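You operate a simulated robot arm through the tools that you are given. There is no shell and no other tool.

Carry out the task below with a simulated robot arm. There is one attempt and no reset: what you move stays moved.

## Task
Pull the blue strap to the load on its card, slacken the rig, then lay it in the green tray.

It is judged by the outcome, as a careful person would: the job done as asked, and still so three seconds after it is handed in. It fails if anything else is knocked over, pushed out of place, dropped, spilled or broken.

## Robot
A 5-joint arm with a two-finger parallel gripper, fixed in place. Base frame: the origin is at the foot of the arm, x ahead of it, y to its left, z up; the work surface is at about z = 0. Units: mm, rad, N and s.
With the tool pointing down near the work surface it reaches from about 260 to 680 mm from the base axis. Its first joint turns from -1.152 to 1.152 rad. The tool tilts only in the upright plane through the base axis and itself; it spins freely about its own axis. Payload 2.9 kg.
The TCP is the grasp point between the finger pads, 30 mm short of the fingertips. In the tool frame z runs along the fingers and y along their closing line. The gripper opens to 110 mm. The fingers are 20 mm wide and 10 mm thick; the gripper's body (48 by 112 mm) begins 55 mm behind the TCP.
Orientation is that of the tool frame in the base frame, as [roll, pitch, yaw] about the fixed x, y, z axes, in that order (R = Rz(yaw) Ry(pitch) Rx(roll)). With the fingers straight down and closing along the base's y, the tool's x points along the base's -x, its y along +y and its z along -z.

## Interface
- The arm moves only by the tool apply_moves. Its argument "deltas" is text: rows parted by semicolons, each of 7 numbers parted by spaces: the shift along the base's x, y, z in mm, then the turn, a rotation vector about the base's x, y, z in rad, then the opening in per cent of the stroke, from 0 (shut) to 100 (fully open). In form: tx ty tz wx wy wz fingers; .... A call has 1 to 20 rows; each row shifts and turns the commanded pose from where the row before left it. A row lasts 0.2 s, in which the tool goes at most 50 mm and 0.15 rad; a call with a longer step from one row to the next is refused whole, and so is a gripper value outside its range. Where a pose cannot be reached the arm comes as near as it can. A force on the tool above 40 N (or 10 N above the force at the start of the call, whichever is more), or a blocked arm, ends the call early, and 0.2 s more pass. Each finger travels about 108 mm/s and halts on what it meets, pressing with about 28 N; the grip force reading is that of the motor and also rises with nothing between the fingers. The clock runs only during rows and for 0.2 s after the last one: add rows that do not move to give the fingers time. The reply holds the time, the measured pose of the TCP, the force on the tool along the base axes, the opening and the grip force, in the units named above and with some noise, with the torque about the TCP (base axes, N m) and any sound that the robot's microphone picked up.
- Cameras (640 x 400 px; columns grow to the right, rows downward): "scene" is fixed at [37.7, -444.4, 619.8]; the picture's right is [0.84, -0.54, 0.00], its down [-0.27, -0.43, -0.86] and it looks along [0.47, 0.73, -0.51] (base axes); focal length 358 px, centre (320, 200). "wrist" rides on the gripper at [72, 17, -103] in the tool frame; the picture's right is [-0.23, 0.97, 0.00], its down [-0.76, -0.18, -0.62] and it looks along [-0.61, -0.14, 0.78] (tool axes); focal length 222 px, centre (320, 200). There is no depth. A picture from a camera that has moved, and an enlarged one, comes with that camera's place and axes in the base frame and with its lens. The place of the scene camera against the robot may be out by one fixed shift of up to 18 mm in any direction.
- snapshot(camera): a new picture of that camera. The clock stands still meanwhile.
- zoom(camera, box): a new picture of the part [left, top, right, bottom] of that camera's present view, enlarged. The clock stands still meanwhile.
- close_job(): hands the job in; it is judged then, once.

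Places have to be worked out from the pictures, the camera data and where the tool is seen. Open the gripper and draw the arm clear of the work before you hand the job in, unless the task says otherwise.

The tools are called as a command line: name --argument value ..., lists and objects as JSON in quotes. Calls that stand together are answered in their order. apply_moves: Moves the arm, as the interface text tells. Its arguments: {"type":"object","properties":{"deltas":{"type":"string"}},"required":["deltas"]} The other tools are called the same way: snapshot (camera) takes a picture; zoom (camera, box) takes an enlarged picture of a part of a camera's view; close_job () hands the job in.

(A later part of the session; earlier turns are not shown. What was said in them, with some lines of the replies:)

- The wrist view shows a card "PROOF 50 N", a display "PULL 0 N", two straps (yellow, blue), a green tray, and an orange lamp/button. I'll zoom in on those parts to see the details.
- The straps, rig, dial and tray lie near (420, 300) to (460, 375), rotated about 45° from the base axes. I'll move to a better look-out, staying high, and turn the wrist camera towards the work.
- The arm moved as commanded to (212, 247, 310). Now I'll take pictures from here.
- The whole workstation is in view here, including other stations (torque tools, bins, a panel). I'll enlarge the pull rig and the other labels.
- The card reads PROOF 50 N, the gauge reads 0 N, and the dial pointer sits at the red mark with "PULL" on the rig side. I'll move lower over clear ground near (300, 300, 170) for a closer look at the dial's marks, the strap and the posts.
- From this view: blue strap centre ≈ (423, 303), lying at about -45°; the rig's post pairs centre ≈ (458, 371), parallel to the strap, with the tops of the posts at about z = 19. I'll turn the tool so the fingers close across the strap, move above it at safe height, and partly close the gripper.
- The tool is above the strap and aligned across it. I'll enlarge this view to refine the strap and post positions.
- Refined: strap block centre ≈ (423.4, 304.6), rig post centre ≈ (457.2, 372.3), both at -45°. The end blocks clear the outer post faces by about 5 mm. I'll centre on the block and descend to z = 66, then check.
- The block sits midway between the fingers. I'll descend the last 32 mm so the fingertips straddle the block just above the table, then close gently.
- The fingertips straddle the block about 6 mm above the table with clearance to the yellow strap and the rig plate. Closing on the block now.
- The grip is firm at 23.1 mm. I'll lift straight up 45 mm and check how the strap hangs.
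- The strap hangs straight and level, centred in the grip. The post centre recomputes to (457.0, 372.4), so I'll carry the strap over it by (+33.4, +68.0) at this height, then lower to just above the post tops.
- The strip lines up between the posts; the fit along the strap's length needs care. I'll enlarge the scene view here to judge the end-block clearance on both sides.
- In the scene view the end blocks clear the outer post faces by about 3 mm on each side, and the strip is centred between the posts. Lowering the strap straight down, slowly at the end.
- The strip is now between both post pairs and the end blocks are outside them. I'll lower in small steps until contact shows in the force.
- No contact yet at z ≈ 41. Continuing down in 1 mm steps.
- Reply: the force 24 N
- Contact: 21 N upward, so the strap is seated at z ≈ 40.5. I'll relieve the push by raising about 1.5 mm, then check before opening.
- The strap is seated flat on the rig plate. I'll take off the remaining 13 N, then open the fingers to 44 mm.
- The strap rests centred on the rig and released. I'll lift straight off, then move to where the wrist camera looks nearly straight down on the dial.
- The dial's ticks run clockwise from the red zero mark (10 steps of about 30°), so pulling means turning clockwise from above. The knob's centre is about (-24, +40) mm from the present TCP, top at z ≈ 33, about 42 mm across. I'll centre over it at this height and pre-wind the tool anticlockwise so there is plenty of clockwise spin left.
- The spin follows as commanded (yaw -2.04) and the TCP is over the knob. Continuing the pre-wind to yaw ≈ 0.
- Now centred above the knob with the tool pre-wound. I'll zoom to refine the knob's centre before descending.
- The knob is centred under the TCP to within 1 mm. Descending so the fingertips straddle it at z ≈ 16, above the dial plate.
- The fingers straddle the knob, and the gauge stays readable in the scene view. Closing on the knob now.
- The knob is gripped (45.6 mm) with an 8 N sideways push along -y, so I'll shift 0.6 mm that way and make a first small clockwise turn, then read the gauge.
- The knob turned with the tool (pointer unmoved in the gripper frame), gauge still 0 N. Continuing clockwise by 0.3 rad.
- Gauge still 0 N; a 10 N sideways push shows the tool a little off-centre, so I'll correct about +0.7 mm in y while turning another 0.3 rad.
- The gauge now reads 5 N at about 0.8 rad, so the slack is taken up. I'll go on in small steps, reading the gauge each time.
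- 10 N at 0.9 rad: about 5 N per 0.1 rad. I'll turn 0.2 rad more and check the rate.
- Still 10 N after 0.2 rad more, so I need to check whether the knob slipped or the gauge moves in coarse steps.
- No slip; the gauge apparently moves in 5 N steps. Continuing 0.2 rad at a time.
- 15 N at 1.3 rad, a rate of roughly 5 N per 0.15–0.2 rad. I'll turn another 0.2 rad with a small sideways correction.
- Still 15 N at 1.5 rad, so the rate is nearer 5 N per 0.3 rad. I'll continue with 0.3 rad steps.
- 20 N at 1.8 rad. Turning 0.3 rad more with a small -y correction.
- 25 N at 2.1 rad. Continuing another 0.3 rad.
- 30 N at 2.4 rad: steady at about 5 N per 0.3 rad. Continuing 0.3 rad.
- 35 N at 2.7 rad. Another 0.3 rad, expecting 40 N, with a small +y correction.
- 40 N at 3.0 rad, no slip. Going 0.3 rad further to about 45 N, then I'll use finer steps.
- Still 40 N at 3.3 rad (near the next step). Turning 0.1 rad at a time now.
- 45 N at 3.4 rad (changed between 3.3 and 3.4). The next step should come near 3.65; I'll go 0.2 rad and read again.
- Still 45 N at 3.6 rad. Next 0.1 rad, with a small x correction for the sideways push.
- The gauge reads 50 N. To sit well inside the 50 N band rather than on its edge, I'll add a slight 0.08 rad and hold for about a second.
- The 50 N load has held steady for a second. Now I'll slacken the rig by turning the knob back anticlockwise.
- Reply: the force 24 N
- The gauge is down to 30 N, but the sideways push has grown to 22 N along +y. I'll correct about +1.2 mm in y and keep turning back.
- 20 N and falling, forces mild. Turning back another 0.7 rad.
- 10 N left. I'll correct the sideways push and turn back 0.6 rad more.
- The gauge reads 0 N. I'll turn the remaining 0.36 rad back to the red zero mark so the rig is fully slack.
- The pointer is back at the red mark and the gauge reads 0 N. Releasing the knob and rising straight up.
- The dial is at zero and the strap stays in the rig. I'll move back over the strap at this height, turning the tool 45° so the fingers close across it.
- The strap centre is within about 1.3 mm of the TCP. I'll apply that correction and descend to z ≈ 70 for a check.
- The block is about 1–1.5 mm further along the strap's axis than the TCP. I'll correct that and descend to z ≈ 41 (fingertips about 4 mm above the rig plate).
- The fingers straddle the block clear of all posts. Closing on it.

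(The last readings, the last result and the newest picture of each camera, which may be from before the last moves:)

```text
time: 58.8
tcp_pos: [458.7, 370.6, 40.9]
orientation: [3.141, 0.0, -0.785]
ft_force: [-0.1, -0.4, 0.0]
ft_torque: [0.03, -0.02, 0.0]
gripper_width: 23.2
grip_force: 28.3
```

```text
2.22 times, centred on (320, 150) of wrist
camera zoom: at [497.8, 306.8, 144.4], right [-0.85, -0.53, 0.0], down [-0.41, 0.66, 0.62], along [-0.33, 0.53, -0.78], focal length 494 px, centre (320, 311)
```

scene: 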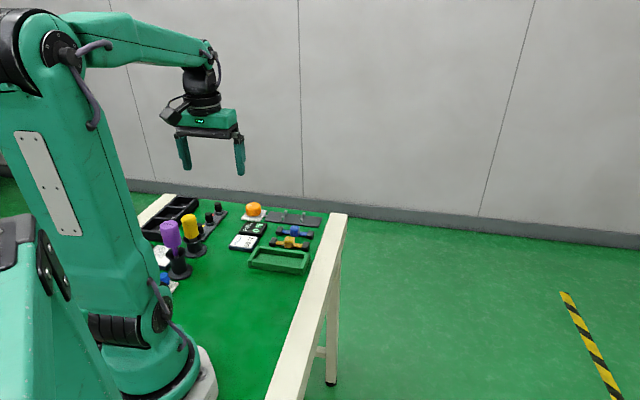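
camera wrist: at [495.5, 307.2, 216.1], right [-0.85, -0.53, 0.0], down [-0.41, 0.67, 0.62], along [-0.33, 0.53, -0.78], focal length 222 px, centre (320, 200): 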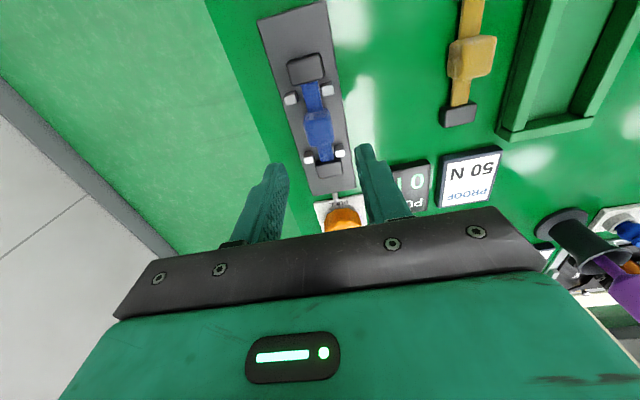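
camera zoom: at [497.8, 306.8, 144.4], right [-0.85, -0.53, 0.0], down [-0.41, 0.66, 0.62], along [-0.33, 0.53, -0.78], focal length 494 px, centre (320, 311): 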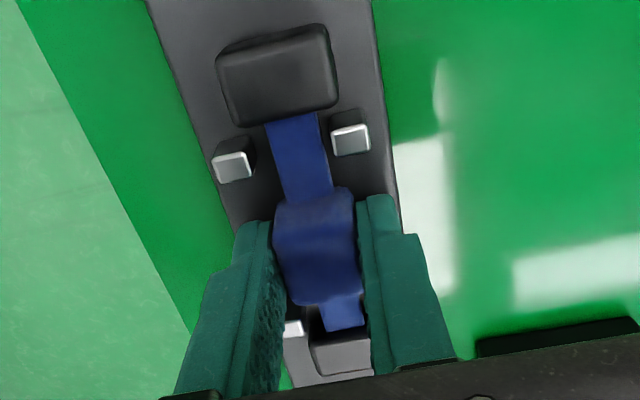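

Grip is firm at 23.2 mm and the strap is slack. Lifting straight up out of the posts.

apply_moves --deltas "0 0 3 0 0 0 10; 0 0 6 0 0 0 10; 0 0 10 0 0 0 10; 0 0 18 0 0 0 10; 0 0 20 0 0 0 10; 0 0 0 0 0 0 10"

zoom --camera "scene" --box '[225, 170, 345, 280]'

snapshot --camera "wrist"

```text
time: 60.2
tcp_pos: [460.7, 372.1, 99.4]
orientation: [3.141, 0.0, -0.785]
ft_force: [-0.4, 0.1, -0.2]
ft_torque: [-0.01, -0.04, 0.02]
gripper_width: 23.2
grip_force: 27.9
```

```text
3.64 times, centred on (285, 225) of scene
camera zoom: at [37.7, -444.4, 619.8], right [0.84, -0.54, 0.0], down [-0.27, -0.43, -0.86], along [0.47, 0.73, -0.51], focal length 1301 px, centre (447, 109)
```

zoom: 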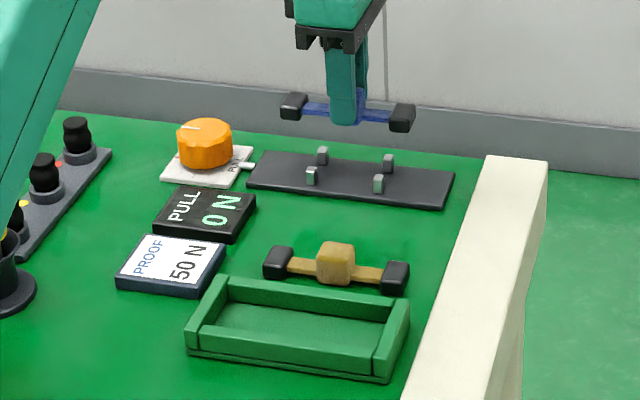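

```text
taken
camera wrist: at [498.0, 306.8, 201.5], right [-0.85, -0.53, 0.0], down [-0.41, 0.66, 0.62], along [-0.33, 0.53, -0.78], focal length 222 px, centre (320, 200)
```

wrist: 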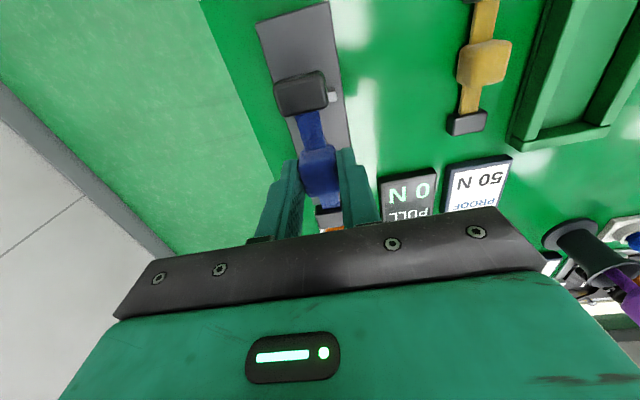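

The strap is free and held level; everything else is in place. I'll carry it over the tray (centre estimated ≈ (329, 214)) at this height, passing well above the yellow strap.

apply_moves --deltas "-8 -10 2 0 0 0 10; -16 -19 2 0 0 0 10; -18 -22 0 0 0 0 10; -18 -22 0 0 0 0 10; -18 -22 0 0 0 0 10; -18 -22 0 0 0 0 10; -18 -22 0 0 0 0 10; -10 -11 0 0 0 0 10; -6 -6 0 0 0 0 10; 0 0 0 0 0 0 10; 0 0 0 0 0 0 10"

snapshot --camera "wrist"

zoom --camera "scene" --box '[225, 170, 345, 280]'

```text
time: 62.6
tcp_pos: [328.8, 214.8, 103.8]
orientation: [-3.14, 0.001, -0.784]
ft_force: [0.4, 0.5, -0.1]
ft_torque: [0.0, 0.02, 0.0]
gripper_width: 23.0
grip_force: 28.1
```

```text
taken
camera wrist: at [367.8, 150.9, 205.5], right [-0.85, -0.53, 0.0], down [-0.41, 0.66, 0.62], along [-0.33, 0.53, -0.78], focal length 222 px, centre (320, 200)
```

wrist: 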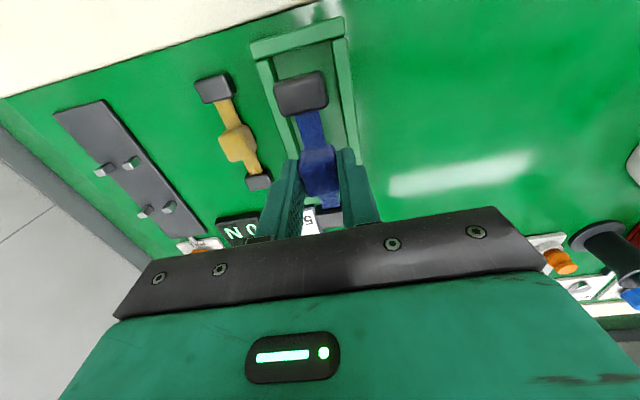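

```text
3.64 times, centred on (285, 225) of scene
camera zoom: at [37.7, -444.4, 619.8], right [0.84, -0.54, 0.0], down [-0.27, -0.43, -0.86], along [0.47, 0.73, -0.51], focal length 1301 px, centre (447, 109)
```

zoom: 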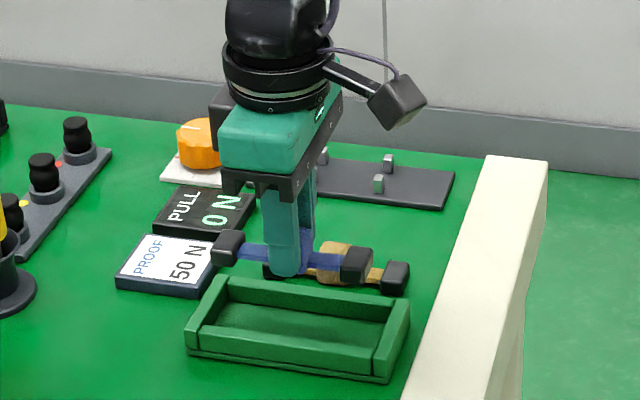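

The strap is above the tray. I'll enlarge the wrist view to work out the tray's centre and check alignment before lowering.

zoom --camera "wrist" --box '[220, 0, 400, 240]'

zoom --camera "scene" --box '[270, 225, 345, 280]'

```text
1.67 times, centred on (310, 120) of wrist
camera zoom: at [367.8, 150.9, 205.5], right [-0.85, -0.53, 0.0], down [-0.41, 0.66, 0.62], along [-0.33, 0.53, -0.78], focal length 370 px, centre (337, 333)
```

zoom: 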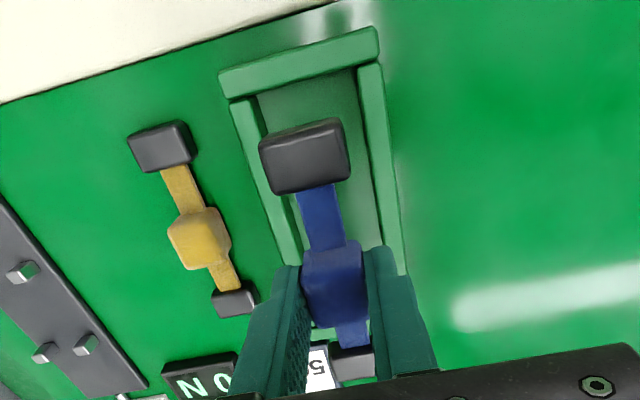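

```text
7.27 times, centred on (308, 252) of scene
camera zoom: at [37.7, -444.4, 619.8], right [0.84, -0.54, 0.0], down [-0.27, -0.43, -0.86], along [0.47, 0.73, -0.51], focal length 2602 px, centre (411, -182)
```

zoom: 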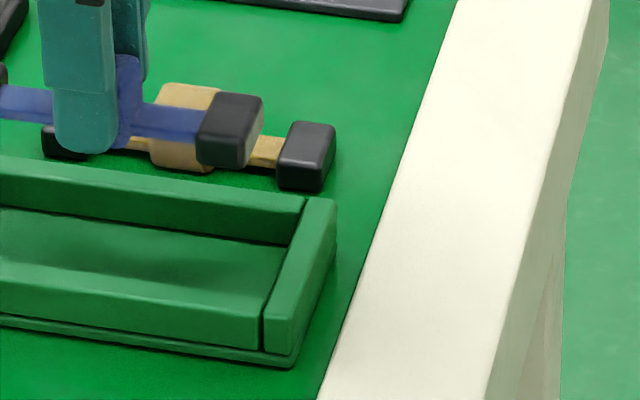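

I'd like the whole tray and strap in one enlarged scene view to compare their centres lengthwise.

zoom --camera "scene" --box '[242, 225, 316, 278]'

```text
7.55 times, centred on (279, 252) of scene
camera zoom: at [37.7, -444.4, 619.8], right [0.84, -0.54, 0.0], down [-0.27, -0.43, -0.86], along [0.47, 0.73, -0.51], focal length 2700 px, centre (629, -189)
```

zoom: 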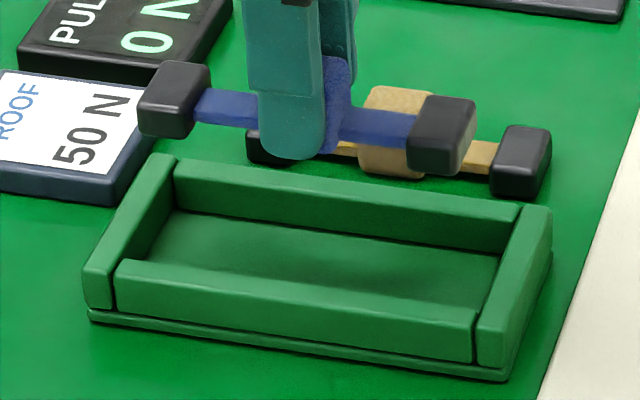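

The tray's inner width is only about 45 mm, and with this cross-wise grip the fingers span 43 mm, leaving no room to open inside it. I'll set the strap on the clear table in front of the tray (about (271, 153)) and regrip it lengthwise over the strip, so I can release inside the tray without touching the walls.

apply_moves --deltas "-8 -8 0 0 0 0 10; -14 -15 0 0 0 0 10; -14 -15 0 0 0 0 10; -14 -15 0 0 0 0 10; -7.5 -8 0 0 0 0 10; 0 0 0 0 0 0 10; 0 0 -15 0 0 0 10; 0 0 -15 0 0 0 10; 0 0 -10 0 0 0 10; 0 0 0 0 0 0 10"

snapshot --camera "wrist"

zoom --camera "scene" --box '[200, 200, 340, 310]'

```text
time: 64.8
tcp_pos: [270.2, 153.1, 61.7]
orientation: [-3.141, 0.002, -0.782]
ft_force: [0.1, 0.0, 0.1]
ft_torque: [-0.04, -0.04, 0.05]
gripper_width: 23.2
grip_force: 28.2
```

```text
taken
camera wrist: at [310.2, 89.5, 165.2], right [-0.85, -0.53, 0.0], down [-0.41, 0.66, 0.62], along [-0.33, 0.53, -0.78], focal length 222 px, centre (320, 200)
```

wrist: 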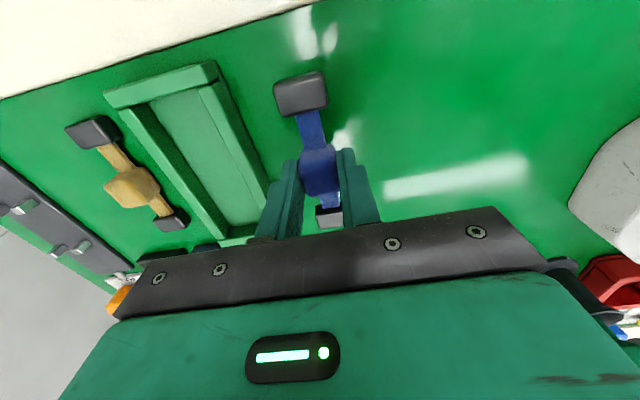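

```text
3.64 times, centred on (270, 255) of scene
camera zoom: at [37.7, -444.4, 619.8], right [0.84, -0.54, 0.0], down [-0.27, -0.43, -0.86], along [0.47, 0.73, -0.51], focal length 1301 px, centre (502, 0)
```

zoom: 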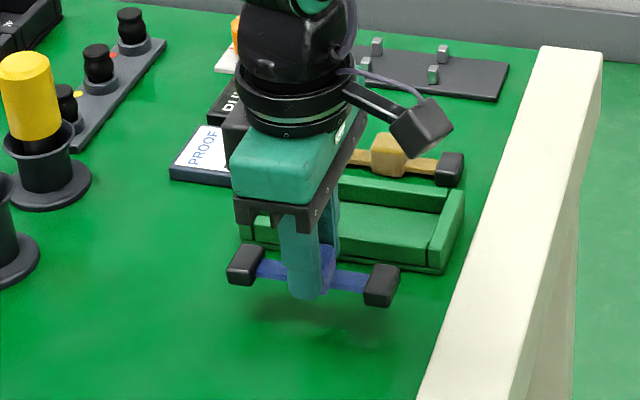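

The table below is clear and the tray is 30 mm from the nearest finger. Lowering to just above the table, then in small steps to contact.

apply_moves --deltas "0 0 -12 0 0 0 10; 0 0 -9 0 0 0 10; 0 0 -4 0 0 0 10; 0 0 0 0 0 0 10"

apply_moves --deltas "0 0 -1 0 0 0 10; 0 0 0 0 0 0 10"

```text
time: 65.8
tcp_pos: [270.1, 153.6, 37.5]
orientation: [3.141, -0.002, -0.783]
ft_force: [0.1, -1.0, -1.1]
ft_torque: [-0.01, 0.0, -0.01]
gripper_width: 22.9
grip_force: 28.0
```

```text
time: 66.4
tcp_pos: [271.2, 155.2, 36.7]
orientation: [-3.141, 0.001, -0.784]
ft_force: [-0.9, 0.5, 0.5]
ft_torque: [-0.02, 0.03, 0.02]
gripper_width: 22.8
grip_force: 27.6
```

No contact yet at z ≈ 36. Lowering by 1 mm more at a time.

apply_moves --deltas "0 0 -1 0 0 0 10; 0 0 0 0 0 0 10"

apply_moves --deltas "0 0 -0.8 0 0 0 10; 0 0 0 0 0 0 10"

```text
time: 67.0
tcp_pos: [270.1, 154.5, 35.4]
orientation: [-3.142, 0.0, -0.783]
ft_force: [0.5, 0.1, -0.2]
ft_torque: [0.0, -0.03, 0.02]
gripper_width: 23.2
grip_force: 28.2
```

```text
time: 67.6
tcp_pos: [271.3, 154.3, 34.6]
orientation: [-3.141, 0.001, -0.784]
ft_force: [-5.5, -2.7, 21.7]
ft_torque: [0.0, 0.22, 0.03]
gripper_width: 22.8
grip_force: 28.2
```

Contact with the table (21.7 N) at z ≈ 34.7. Raising slightly to relieve it, then opening.

apply_moves --deltas "0 0 0.7 0 0 0 10; 0 0 0 0 0 0 10; 0 0 0 0 0 0 24; 0 0 0 0 0 0 35; 0 0 0 0 0 0 42; 0 0 0 0 0 0 42"

zoom --camera "scene" --box '[220, 220, 330, 300]'

zoom --camera "wrist" --box '[220, 50, 420, 240]'

```text
time: 69.0
tcp_pos: [271.4, 153.8, 37.3]
orientation: [3.141, 0.0, -0.784]
ft_force: [-0.1, -0.8, 0.3]
ft_torque: [0.0, -0.02, 0.05]
gripper_width: 46.2
grip_force: 0.1
```

```text
5.00 times, centred on (275, 260) of scene
camera zoom: at [37.7, -444.4, 619.8], right [0.84, -0.54, 0.0], down [-0.27, -0.43, -0.86], along [0.47, 0.73, -0.51], focal length 1789 px, centre (545, -100)
```

zoom: 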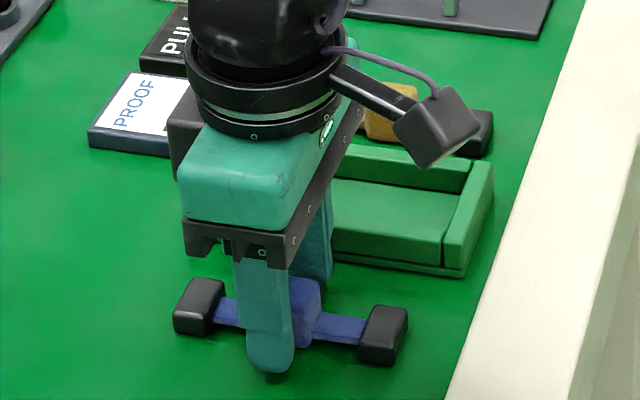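

```text
2.11 times, centred on (320, 145) of wrist
camera zoom: at [310.5, 89.9, 138.5], right [-0.85, -0.53, 0.0], down [-0.41, 0.66, 0.62], along [-0.33, 0.53, -0.78], focal length 468 px, centre (320, 316)
```

zoom: 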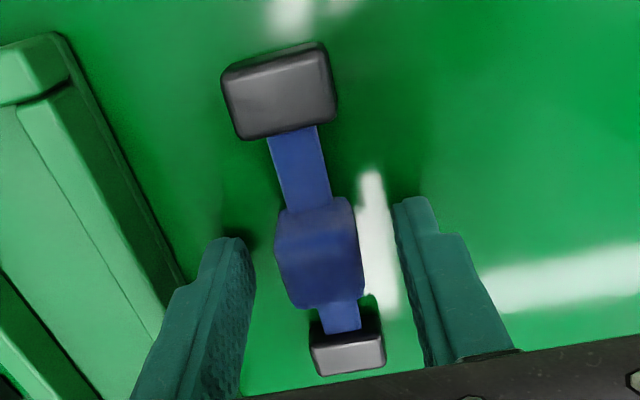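

The strap lies flat and parallel to the tray. I'll rise clear, turn the tool 90° so the fingers close along the strap's length, and set the opening to 40 mm to fit between the block and end pieces.

apply_moves --deltas "0 0 8 0 0 0 42; 0 0 17 0 0 0 42; 0 0 25 0 0 0 40; 0 0 10 0 0 -0.13 36; 0 0 0 0 0 -0.131 36; 0 0 0 0 0 -0.131 36; 0 0 0 0 0 -0.131 36; 0 0 0 0 0 -0.131 36; 0 0 0 0 0 -0.131 36; 0 0 0 0 0 -0.131 36; 0 0 0 0 0 -0.131 36; 0 0 0 0 0 -0.131 36; 0 0 0 0 0 -0.131 36; 0 0 0 0 0 -0.131 36; 0 0 0 0 0 -0.131 36; 0 0 0 0 0 0 36"

snapshot --camera "wrist"

zoom --camera "wrist" --box '[220, 20, 420, 200]'

```text
time: 72.4
tcp_pos: [272.4, 153.9, 95.6]
orientation: [-3.141, 0.0, -2.356]
ft_force: [0.4, -0.2, -0.1]
ft_torque: [0.0, 0.02, 0.0]
gripper_width: 39.3
grip_force: 0.0
```

```text
taken
camera wrist: at [207.8, 113.5, 198.4], right [-0.53, 0.85, 0.0], down [0.66, 0.41, 0.62], along [0.53, 0.33, -0.78], focal length 222 px, centre (320, 200)
```

wrist: 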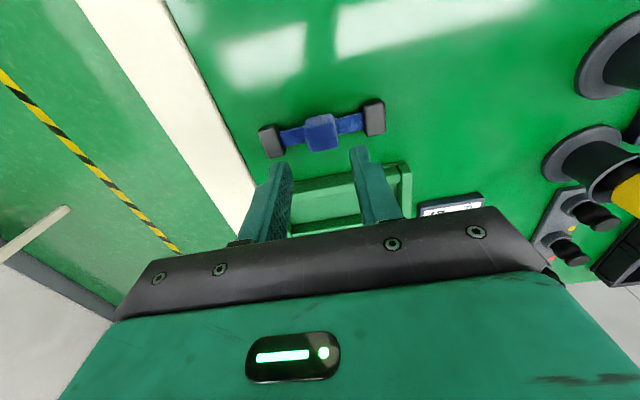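

```text
2.22 times, centred on (320, 110) of wrist
camera zoom: at [207.8, 113.5, 198.4], right [-0.53, 0.85, 0.0], down [0.66, 0.41, 0.62], along [0.53, 0.33, -0.78], focal length 494 px, centre (320, 400)
```

zoom: 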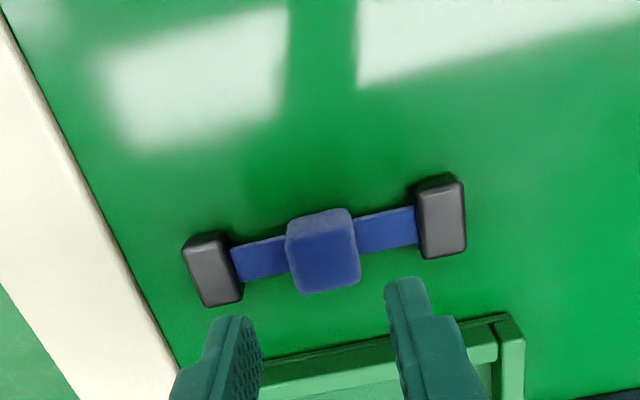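

Strap centre is at (268.5, 153.2), about (-2.1, +0.8) from the TCP. I'll correct and descend so the fingertips are at about z = 16, beside the block and above the strip.

apply_moves --deltas "-2.1 0.8 -15 0 0 0 36; 0 0 -15 0 0 0 36; 0 0 -12 0 0 0 36; 0 0 -7 0 0 0 36; 0 0 0 0 0 0 36"

zoom --camera "wrist" --box '[220, 50, 420, 230]'

zoom --camera "scene" --box '[240, 250, 315, 305]'

```text
time: 73.6
tcp_pos: [268.2, 155.7, 46.9]
orientation: [3.141, 0.001, -2.354]
ft_force: [-0.4, 0.5, 0.1]
ft_torque: [0.03, -0.02, 0.02]
gripper_width: 39.7
grip_force: 0.0
```

```text
2.22 times, centred on (320, 140) of wrist
camera zoom: at [205.7, 114.9, 149.8], right [-0.53, 0.85, 0.0], down [0.66, 0.41, 0.62], along [0.53, 0.33, -0.78], focal length 494 px, centre (320, 333)
```

zoom: 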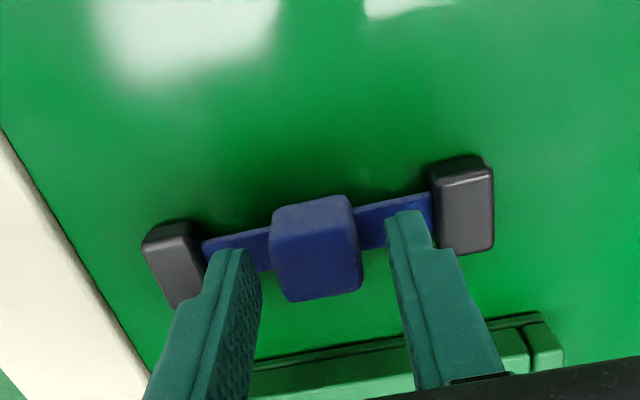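

```text
7.27 times, centred on (278, 278) of scene
camera zoom: at [37.7, -444.4, 619.8], right [0.84, -0.54, 0.0], down [-0.27, -0.43, -0.86], along [0.47, 0.73, -0.51], focal length 2602 px, centre (629, -364)
```

zoom: 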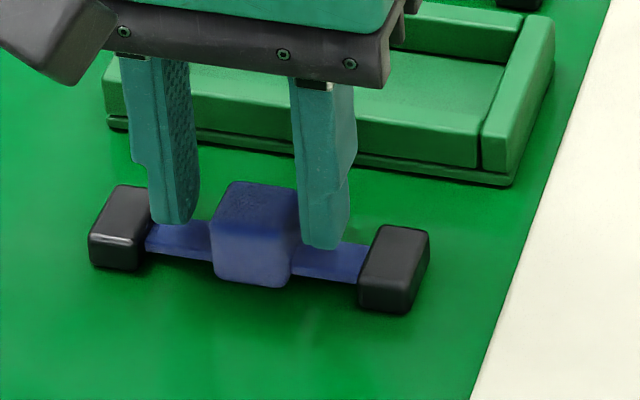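

The fingers straddle the block over the strip with even gaps. I'll lower 4 mm more for better overlap, checking for contact, and close gently.

apply_moves --deltas "0 0 -2.5 0 0 0 36; 0 0 -2 0 0 0 36; 0 0 0 0 0 0 36"

zoom --camera "scene" --box '[240, 250, 315, 305]'

```text
time: 74.4
tcp_pos: [268.7, 155.0, 43.3]
orientation: [3.141, 0.001, -2.355]
ft_force: [-0.2, 0.1, 0.5]
ft_torque: [0.03, 0.0, -0.01]
gripper_width: 39.7
grip_force: 0.0
```

```text
7.27 times, centred on (278, 278) of scene
camera zoom: at [37.7, -444.4, 619.8], right [0.84, -0.54, 0.0], down [-0.27, -0.43, -0.86], along [0.47, 0.73, -0.51], focal length 2602 px, centre (629, -364)
```

zoom: 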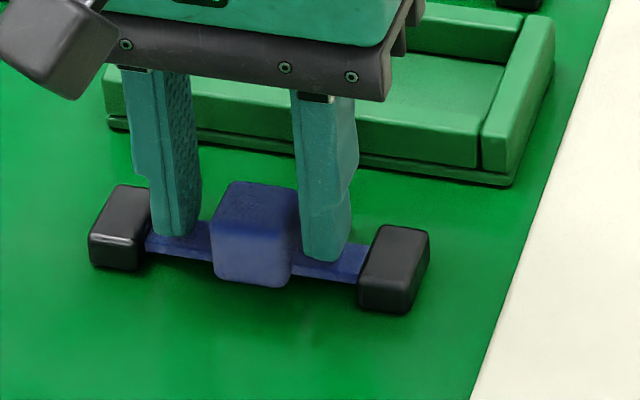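

No contact with the strip. Closing on the block lengthwise.

apply_moves --deltas "0 0 0 0 0 0 30; 0 0 0 0 0 0 24; 0 0 0 0 0 0 17; 0 0 0 0 0 0 10; 0 0 0 0 0 0 10"

zoom --camera "scene" --box '[240, 250, 315, 305]'

zoom --camera "wrist" --box '[220, 50, 420, 230]'

```text
time: 75.6
tcp_pos: [268.3, 154.5, 41.8]
orientation: [-3.141, 0.0, -2.355]
ft_force: [0.1, 0.3, -0.1]
ft_torque: [0.0, -0.03, 0.02]
gripper_width: 25.0
grip_force: 27.6
```

```text
7.27 times, centred on (278, 278) of scene
camera zoom: at [37.7, -444.4, 619.8], right [0.84, -0.54, 0.0], down [-0.27, -0.43, -0.86], along [0.47, 0.73, -0.51], focal length 2602 px, centre (629, -364)
```

zoom: 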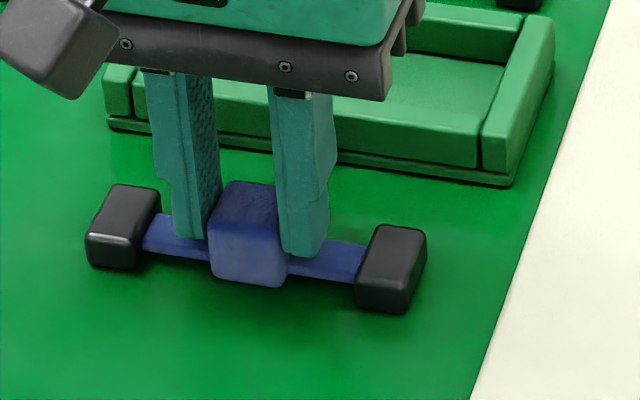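

```text
2.22 times, centred on (320, 140) of wrist
camera zoom: at [205.7, 114.4, 145.3], right [-0.53, 0.85, 0.0], down [0.66, 0.41, 0.62], along [0.53, 0.33, -0.78], focal length 494 px, centre (320, 333)
```

zoom: 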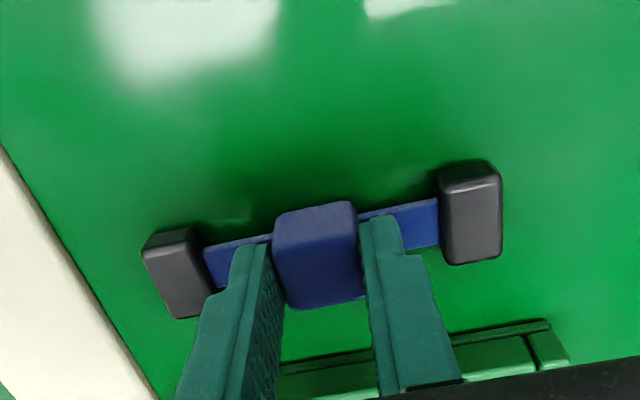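

Firm lengthwise grip at 25.0 mm. Lifting 60 mm and checking the view of the tray.

apply_moves --deltas "0 0 5 0 0 0 10; 0 0 12 0 0 0 10; 0 0 20 0 0 0 10; 0 0 23 0 0 0 10; 0 0 0 0 0 0 10"

snapshot --camera "wrist"

zoom --camera "scene" --box '[225, 210, 335, 300]'

```text
time: 76.8
tcp_pos: [268.6, 154.7, 102.6]
orientation: [-3.14, -0.001, -2.355]
ft_force: [0.2, 0.2, -0.6]
ft_torque: [-0.02, 0.0, 0.0]
gripper_width: 25.0
grip_force: 28.3
```

```text
taken
camera wrist: at [206.1, 114.2, 205.2], right [-0.53, 0.85, 0.0], down [0.66, 0.41, 0.62], along [0.53, 0.33, -0.78], focal length 222 px, centre (320, 200)
```

wrist: 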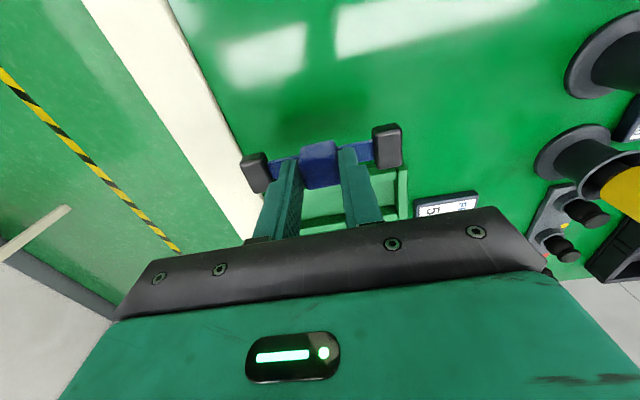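

```text
4.44 times, centred on (280, 255) of scene
camera zoom: at [37.7, -444.4, 619.8], right [0.84, -0.54, 0.0], down [-0.27, -0.43, -0.86], along [0.47, 0.73, -0.51], focal length 1590 px, centre (498, -44)
```

zoom: 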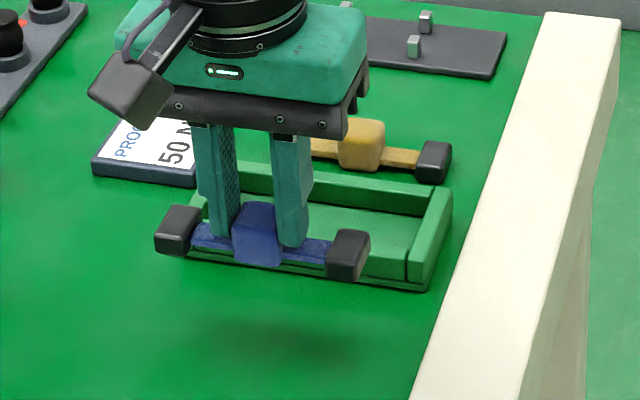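

The strap is held level. Moving it back over the tray centre.

apply_moves --deltas "8 8 0 0 0 0 10; 14 15 0 0 0 0 10; 15 15 0 0 0 0 10; 14 15 0 0 0 0 10; 8.6 8.6 0 0 0 0 10; 0 0 0 0 0 0 10; 0 0 -15 0 0 0 10; 0 0 0 0 0 0 10"

snapshot --camera "wrist"

zoom --camera "wrist" --box '[220, 60, 420, 240]'

zoom --camera "scene" --box '[242, 220, 316, 278]'

```text
time: 78.6
tcp_pos: [328.6, 216.5, 87.6]
orientation: [-3.141, -0.001, -2.354]
ft_force: [-0.3, 0.4, 0.0]
ft_torque: [-0.01, -0.03, 0.01]
gripper_width: 24.9
grip_force: 28.0
```

```text
taken
camera wrist: at [265.4, 175.7, 189.7], right [-0.53, 0.85, 0.0], down [0.66, 0.41, 0.62], along [0.53, 0.33, -0.78], focal length 222 px, centre (320, 200)
```

wrist: 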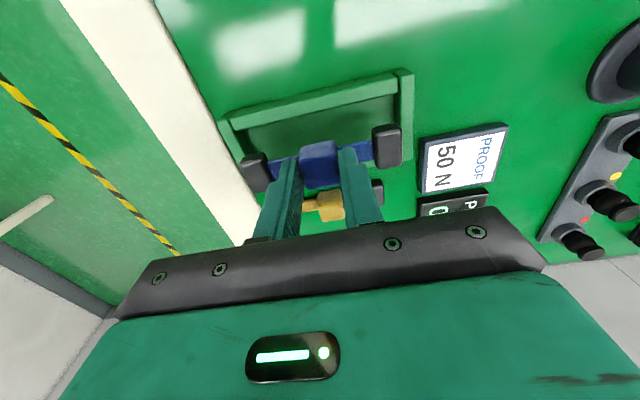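

```text
2.22 times, centred on (320, 150) of wrist
camera zoom: at [265.4, 175.7, 189.7], right [-0.53, 0.85, 0.0], down [0.66, 0.41, 0.62], along [0.53, 0.33, -0.78], focal length 494 px, centre (320, 311)
```

zoom: 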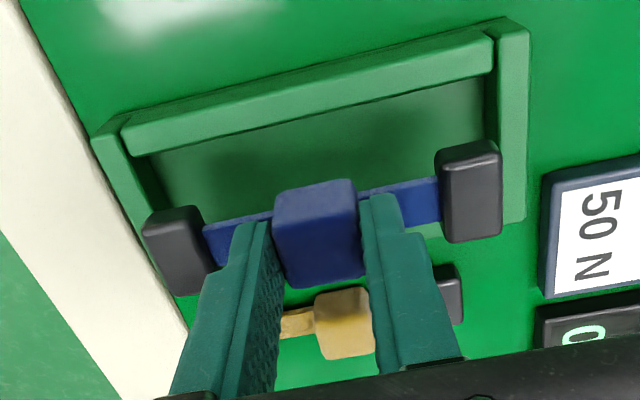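

```text
6.90 times, centred on (279, 249) of scene
camera zoom: at [37.7, -444.4, 619.8], right [0.84, -0.54, 0.0], down [-0.27, -0.43, -0.86], along [0.47, 0.73, -0.51], focal length 2467 px, centre (603, -138)
```

zoom: 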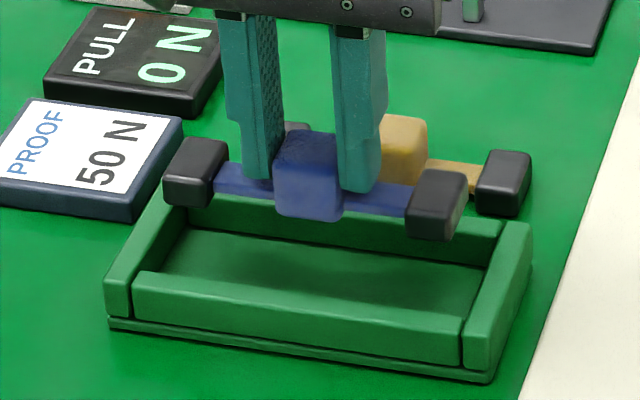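

Strap centre and tray centre agree within about 2 mm, with roughly 8–9 mm margin all round. A small shift of (-0.7, +0.7), then I'll lower to just above the rim and check once more.

apply_moves --deltas "-0.7 0.7 -8 0 0 0 10; 0 0 -8 0 0 0 10; 0 0 0 0 0 0 10"

zoom --camera "wrist" --box '[220, 60, 420, 240]'

zoom --camera "scene" --box '[242, 220, 316, 278]'

```text
time: 79.4
tcp_pos: [327.9, 216.0, 72.1]
orientation: [3.141, -0.001, -2.355]
ft_force: [-0.8, -0.3, 0.6]
ft_torque: [0.01, 0.01, 0.03]
gripper_width: 25.0
grip_force: 28.3
```

```text
2.22 times, centred on (320, 150) of wrist
camera zoom: at [264.7, 176.4, 174.4], right [-0.53, 0.85, 0.0], down [0.66, 0.41, 0.62], along [0.53, 0.33, -0.78], focal length 494 px, centre (320, 311)
```

zoom: 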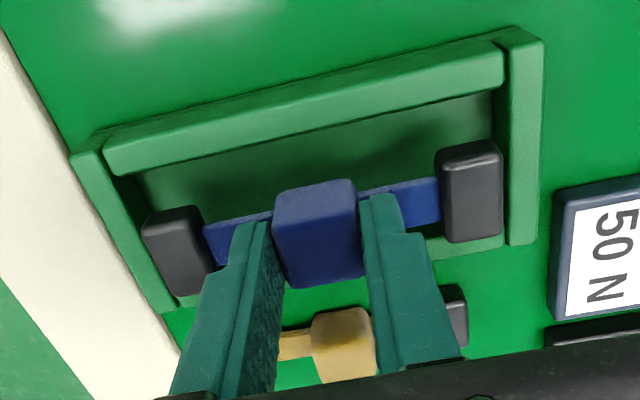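

```text
6.90 times, centred on (279, 249) of scene
camera zoom: at [37.7, -444.4, 619.8], right [0.84, -0.54, 0.0], down [-0.27, -0.43, -0.86], along [0.47, 0.73, -0.51], focal length 2467 px, centre (603, -138)
```

zoom: 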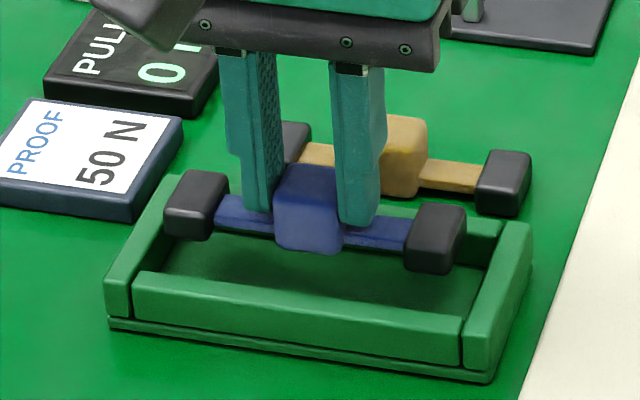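

Lengthwise it's centred; across, I'll shift +1.5 mm. Then lowering into the tray, slowing near the floor.

apply_moves --deltas "1 1 0 0 0 0 10; 0 0 -6 0 0 0 10; 0 0 -6 0 0 0 10; 0 0 -4 0 0 0 10; 0 0 0 0 0 0 10"

zoom --camera "wrist" --box '[220, 60, 420, 240]'

zoom --camera "scene" --box '[242, 220, 316, 278]'

```text
time: 80.6
tcp_pos: [328.0, 217.3, 55.3]
orientation: [-3.141, 0.0, -2.356]
ft_force: [0.3, -0.7, -0.5]
ft_torque: [0.02, 0.01, 0.04]
gripper_width: 25.1
grip_force: 27.2
```

```text
2.22 times, centred on (320, 150) of wrist
camera zoom: at [265.8, 177.5, 157.8], right [-0.53, 0.85, 0.0], down [0.66, 0.41, 0.62], along [0.53, 0.33, -0.78], focal length 494 px, centre (320, 311)
```

zoom: 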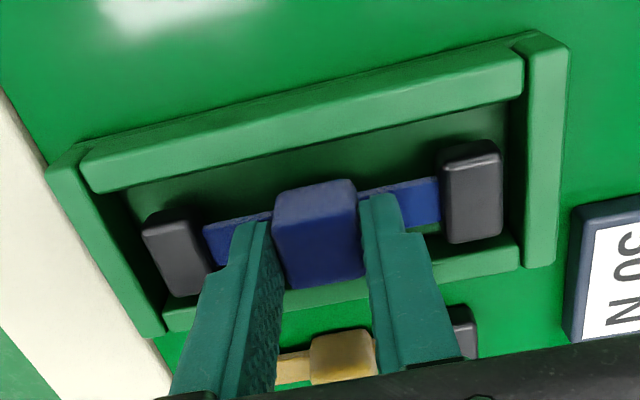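

```text
6.90 times, centred on (279, 249) of scene
camera zoom: at [37.7, -444.4, 619.8], right [0.84, -0.54, 0.0], down [-0.27, -0.43, -0.86], along [0.47, 0.73, -0.51], focal length 2467 px, centre (603, -138)
```

zoom: 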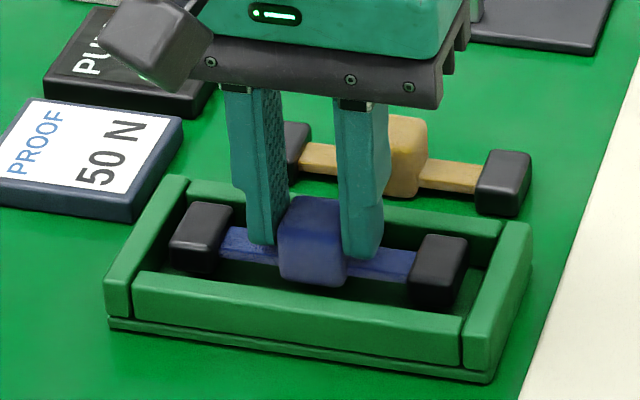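

The strap is inside the tray walls with clearance on all sides. Lowering the last millimetres to the floor in small steps.

apply_moves --deltas "0 0 -3 0 0 0 10; 0 0 -2 0 0 0 10; 0 0 0 0 0 0 10"

apply_moves --deltas "0 0 -1.2 0 0 0 10; 0 0 0 0 0 0 10"

apply_moves --deltas "0 0 -1 0 0 0 10; 0 0 0 0 0 0 10"

```text
time: 81.4
tcp_pos: [327.7, 216.6, 50.4]
orientation: [-3.141, 0.002, -2.355]
ft_force: [-0.2, 0.0, -0.4]
ft_torque: [-0.02, -0.02, 0.01]
gripper_width: 25.1
grip_force: 27.9
```

```text
time: 82.0
tcp_pos: [328.9, 217.4, 49.1]
orientation: [-3.141, -0.001, -2.354]
ft_force: [-0.3, 0.1, -0.4]
ft_torque: [0.01, 0.04, -0.02]
gripper_width: 25.1
grip_force: 27.9
```

```text
time: 82.6
tcp_pos: [329.5, 217.8, 48.6]
orientation: [-3.141, 0.0, -2.354]
ft_force: [-3.4, -3.5, 11.7]
ft_torque: [-0.07, 0.16, 0.02]
gripper_width: 24.8
grip_force: 27.2
```

Contact with the tray floor (11.7 N). Relieving it slightly and opening the fingers to 40 mm.

apply_moves --deltas "0 0 0.6 0 0 0 10; 0 0 0 0 0 0 10; 0 0 0 0 0 0 25; 0 0 0 0 0 0 31; 0 0 0 0 0 0 36; 0 0 0 0 0 0 36"

zoom --camera "wrist" --box '[220, 60, 420, 240]'

zoom --camera "scene" --box '[242, 220, 316, 278]'

```text
time: 84.0
tcp_pos: [329.7, 217.3, 49.1]
orientation: [3.141, 0.0, -2.355]
ft_force: [0.4, 0.2, -0.3]
ft_torque: [0.0, 0.03, -0.01]
gripper_width: 39.3
grip_force: 0.1
```

```text
2.22 times, centred on (320, 150) of wrist
camera zoom: at [265.7, 177.5, 151.5], right [-0.53, 0.85, 0.0], down [0.66, 0.41, 0.62], along [0.53, 0.33, -0.78], focal length 494 px, centre (320, 311)
```

zoom: 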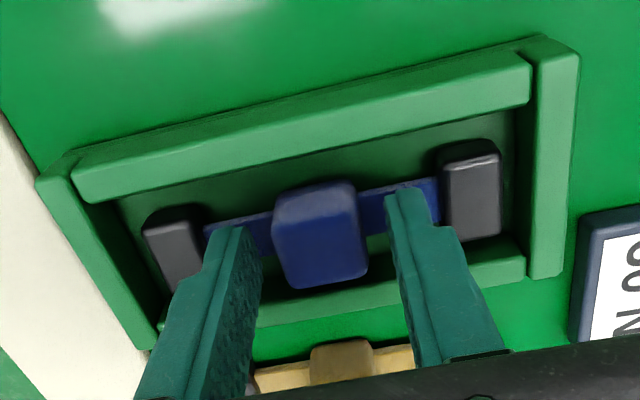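

```text
6.90 times, centred on (279, 249) of scene
camera zoom: at [37.7, -444.4, 619.8], right [0.84, -0.54, 0.0], down [-0.27, -0.43, -0.86], along [0.47, 0.73, -0.51], focal length 2467 px, centre (603, -138)
```

zoom: 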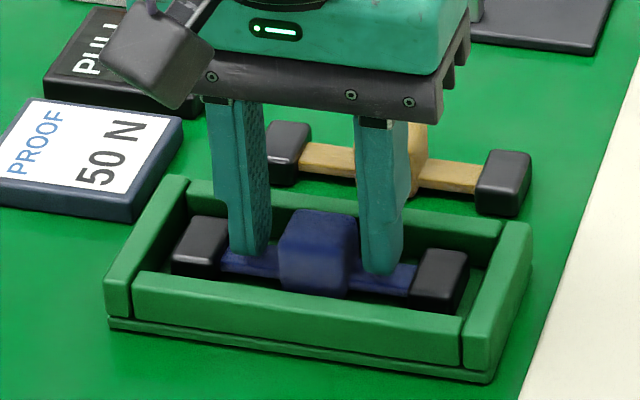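

The strap lies flat in the tray, released. I'll raise the arm straight up and draw it well clear.

apply_moves --deltas "0 0 4 0 0 0 36; 0 0 8 0 0 0 36; 0 0 15 0 0 0 36; 0 0 25 0 0 0 36; 0 0 35 0 0 0 50; 0 0 35 0 0 0 70; 0 0 35 0 0 0 90; 0 0 35 0 0 0 100; 0 0 30 0 0 0 100; 0 0 20 0 0 0 100; 0 0 0 0 0 0 100; 0 0 0 0 0 0 100"

snapshot --camera "scene"

zoom --camera "scene" --box '[215, 180, 335, 290]'

snapshot --camera "wrist"

```text
time: 86.6
tcp_pos: [328.6, 217.1, 291.4]
orientation: [3.141, -0.001, -2.354]
ft_force: [0.9, 0.7, 0.7]
ft_torque: [0.02, 0.03, -0.01]
gripper_width: 110.1
grip_force: 0.1
```

```text
taken
```

scene: 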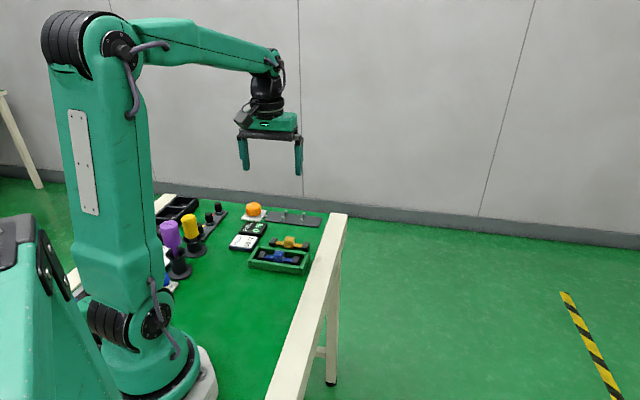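

```text
3.64 times, centred on (275, 235) of scene
camera zoom: at [37.7, -444.4, 619.8], right [0.84, -0.54, 0.0], down [-0.27, -0.43, -0.86], along [0.47, 0.73, -0.51], focal length 1301 px, centre (484, 73)
```

zoom: 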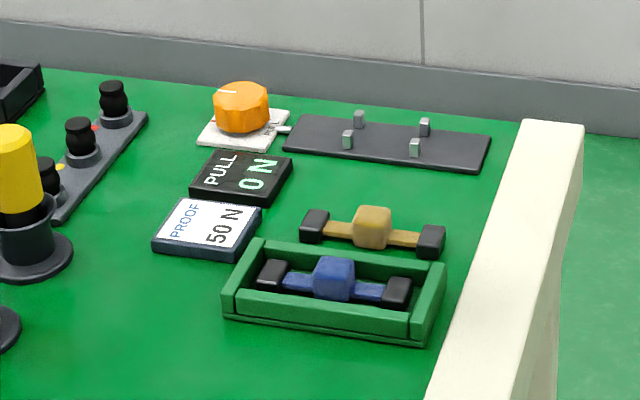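

```text
taken
camera wrist: at [265.7, 177.1, 393.5], right [-0.53, 0.85, 0.0], down [0.66, 0.41, 0.62], along [0.53, 0.33, -0.78], focal length 222 px, centre (320, 200)
```

wrist: 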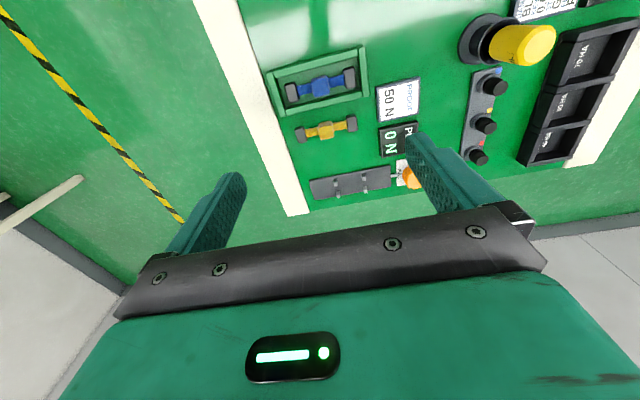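

The blue strap lies flat in the green tray after its 50 N pull. The rig is empty and slack (0 N, dial at the red mark), the yellow strap and cards haven't moved, and the gripper is open and well clear. Handing the job in.

close_job

```text
The job is handed in.
```

The blue strap was pulled to 50 N, the load on its card. The rig was then slackened, and the strap now lies flat in the green tray.

- **Pull:** the gauge read 50 N and stayed there for about a second. It shows only 5 N steps, so I turned the dial slightly past the point where it first showed 50. The true load may be a newton or two off.
- **Slacken:** the dial is back at its red zero mark and the gauge reads 0 N.
- **Extra step:** I set the strap down briefly on clear table in front of the tray to grip it the other way. With the first grip, the fingers had no room to open inside the tray.
- **Surroundings:** in the last pictures the yellow strap, cards, rig and tray are where they were. The gripper is open and well clear of the work.
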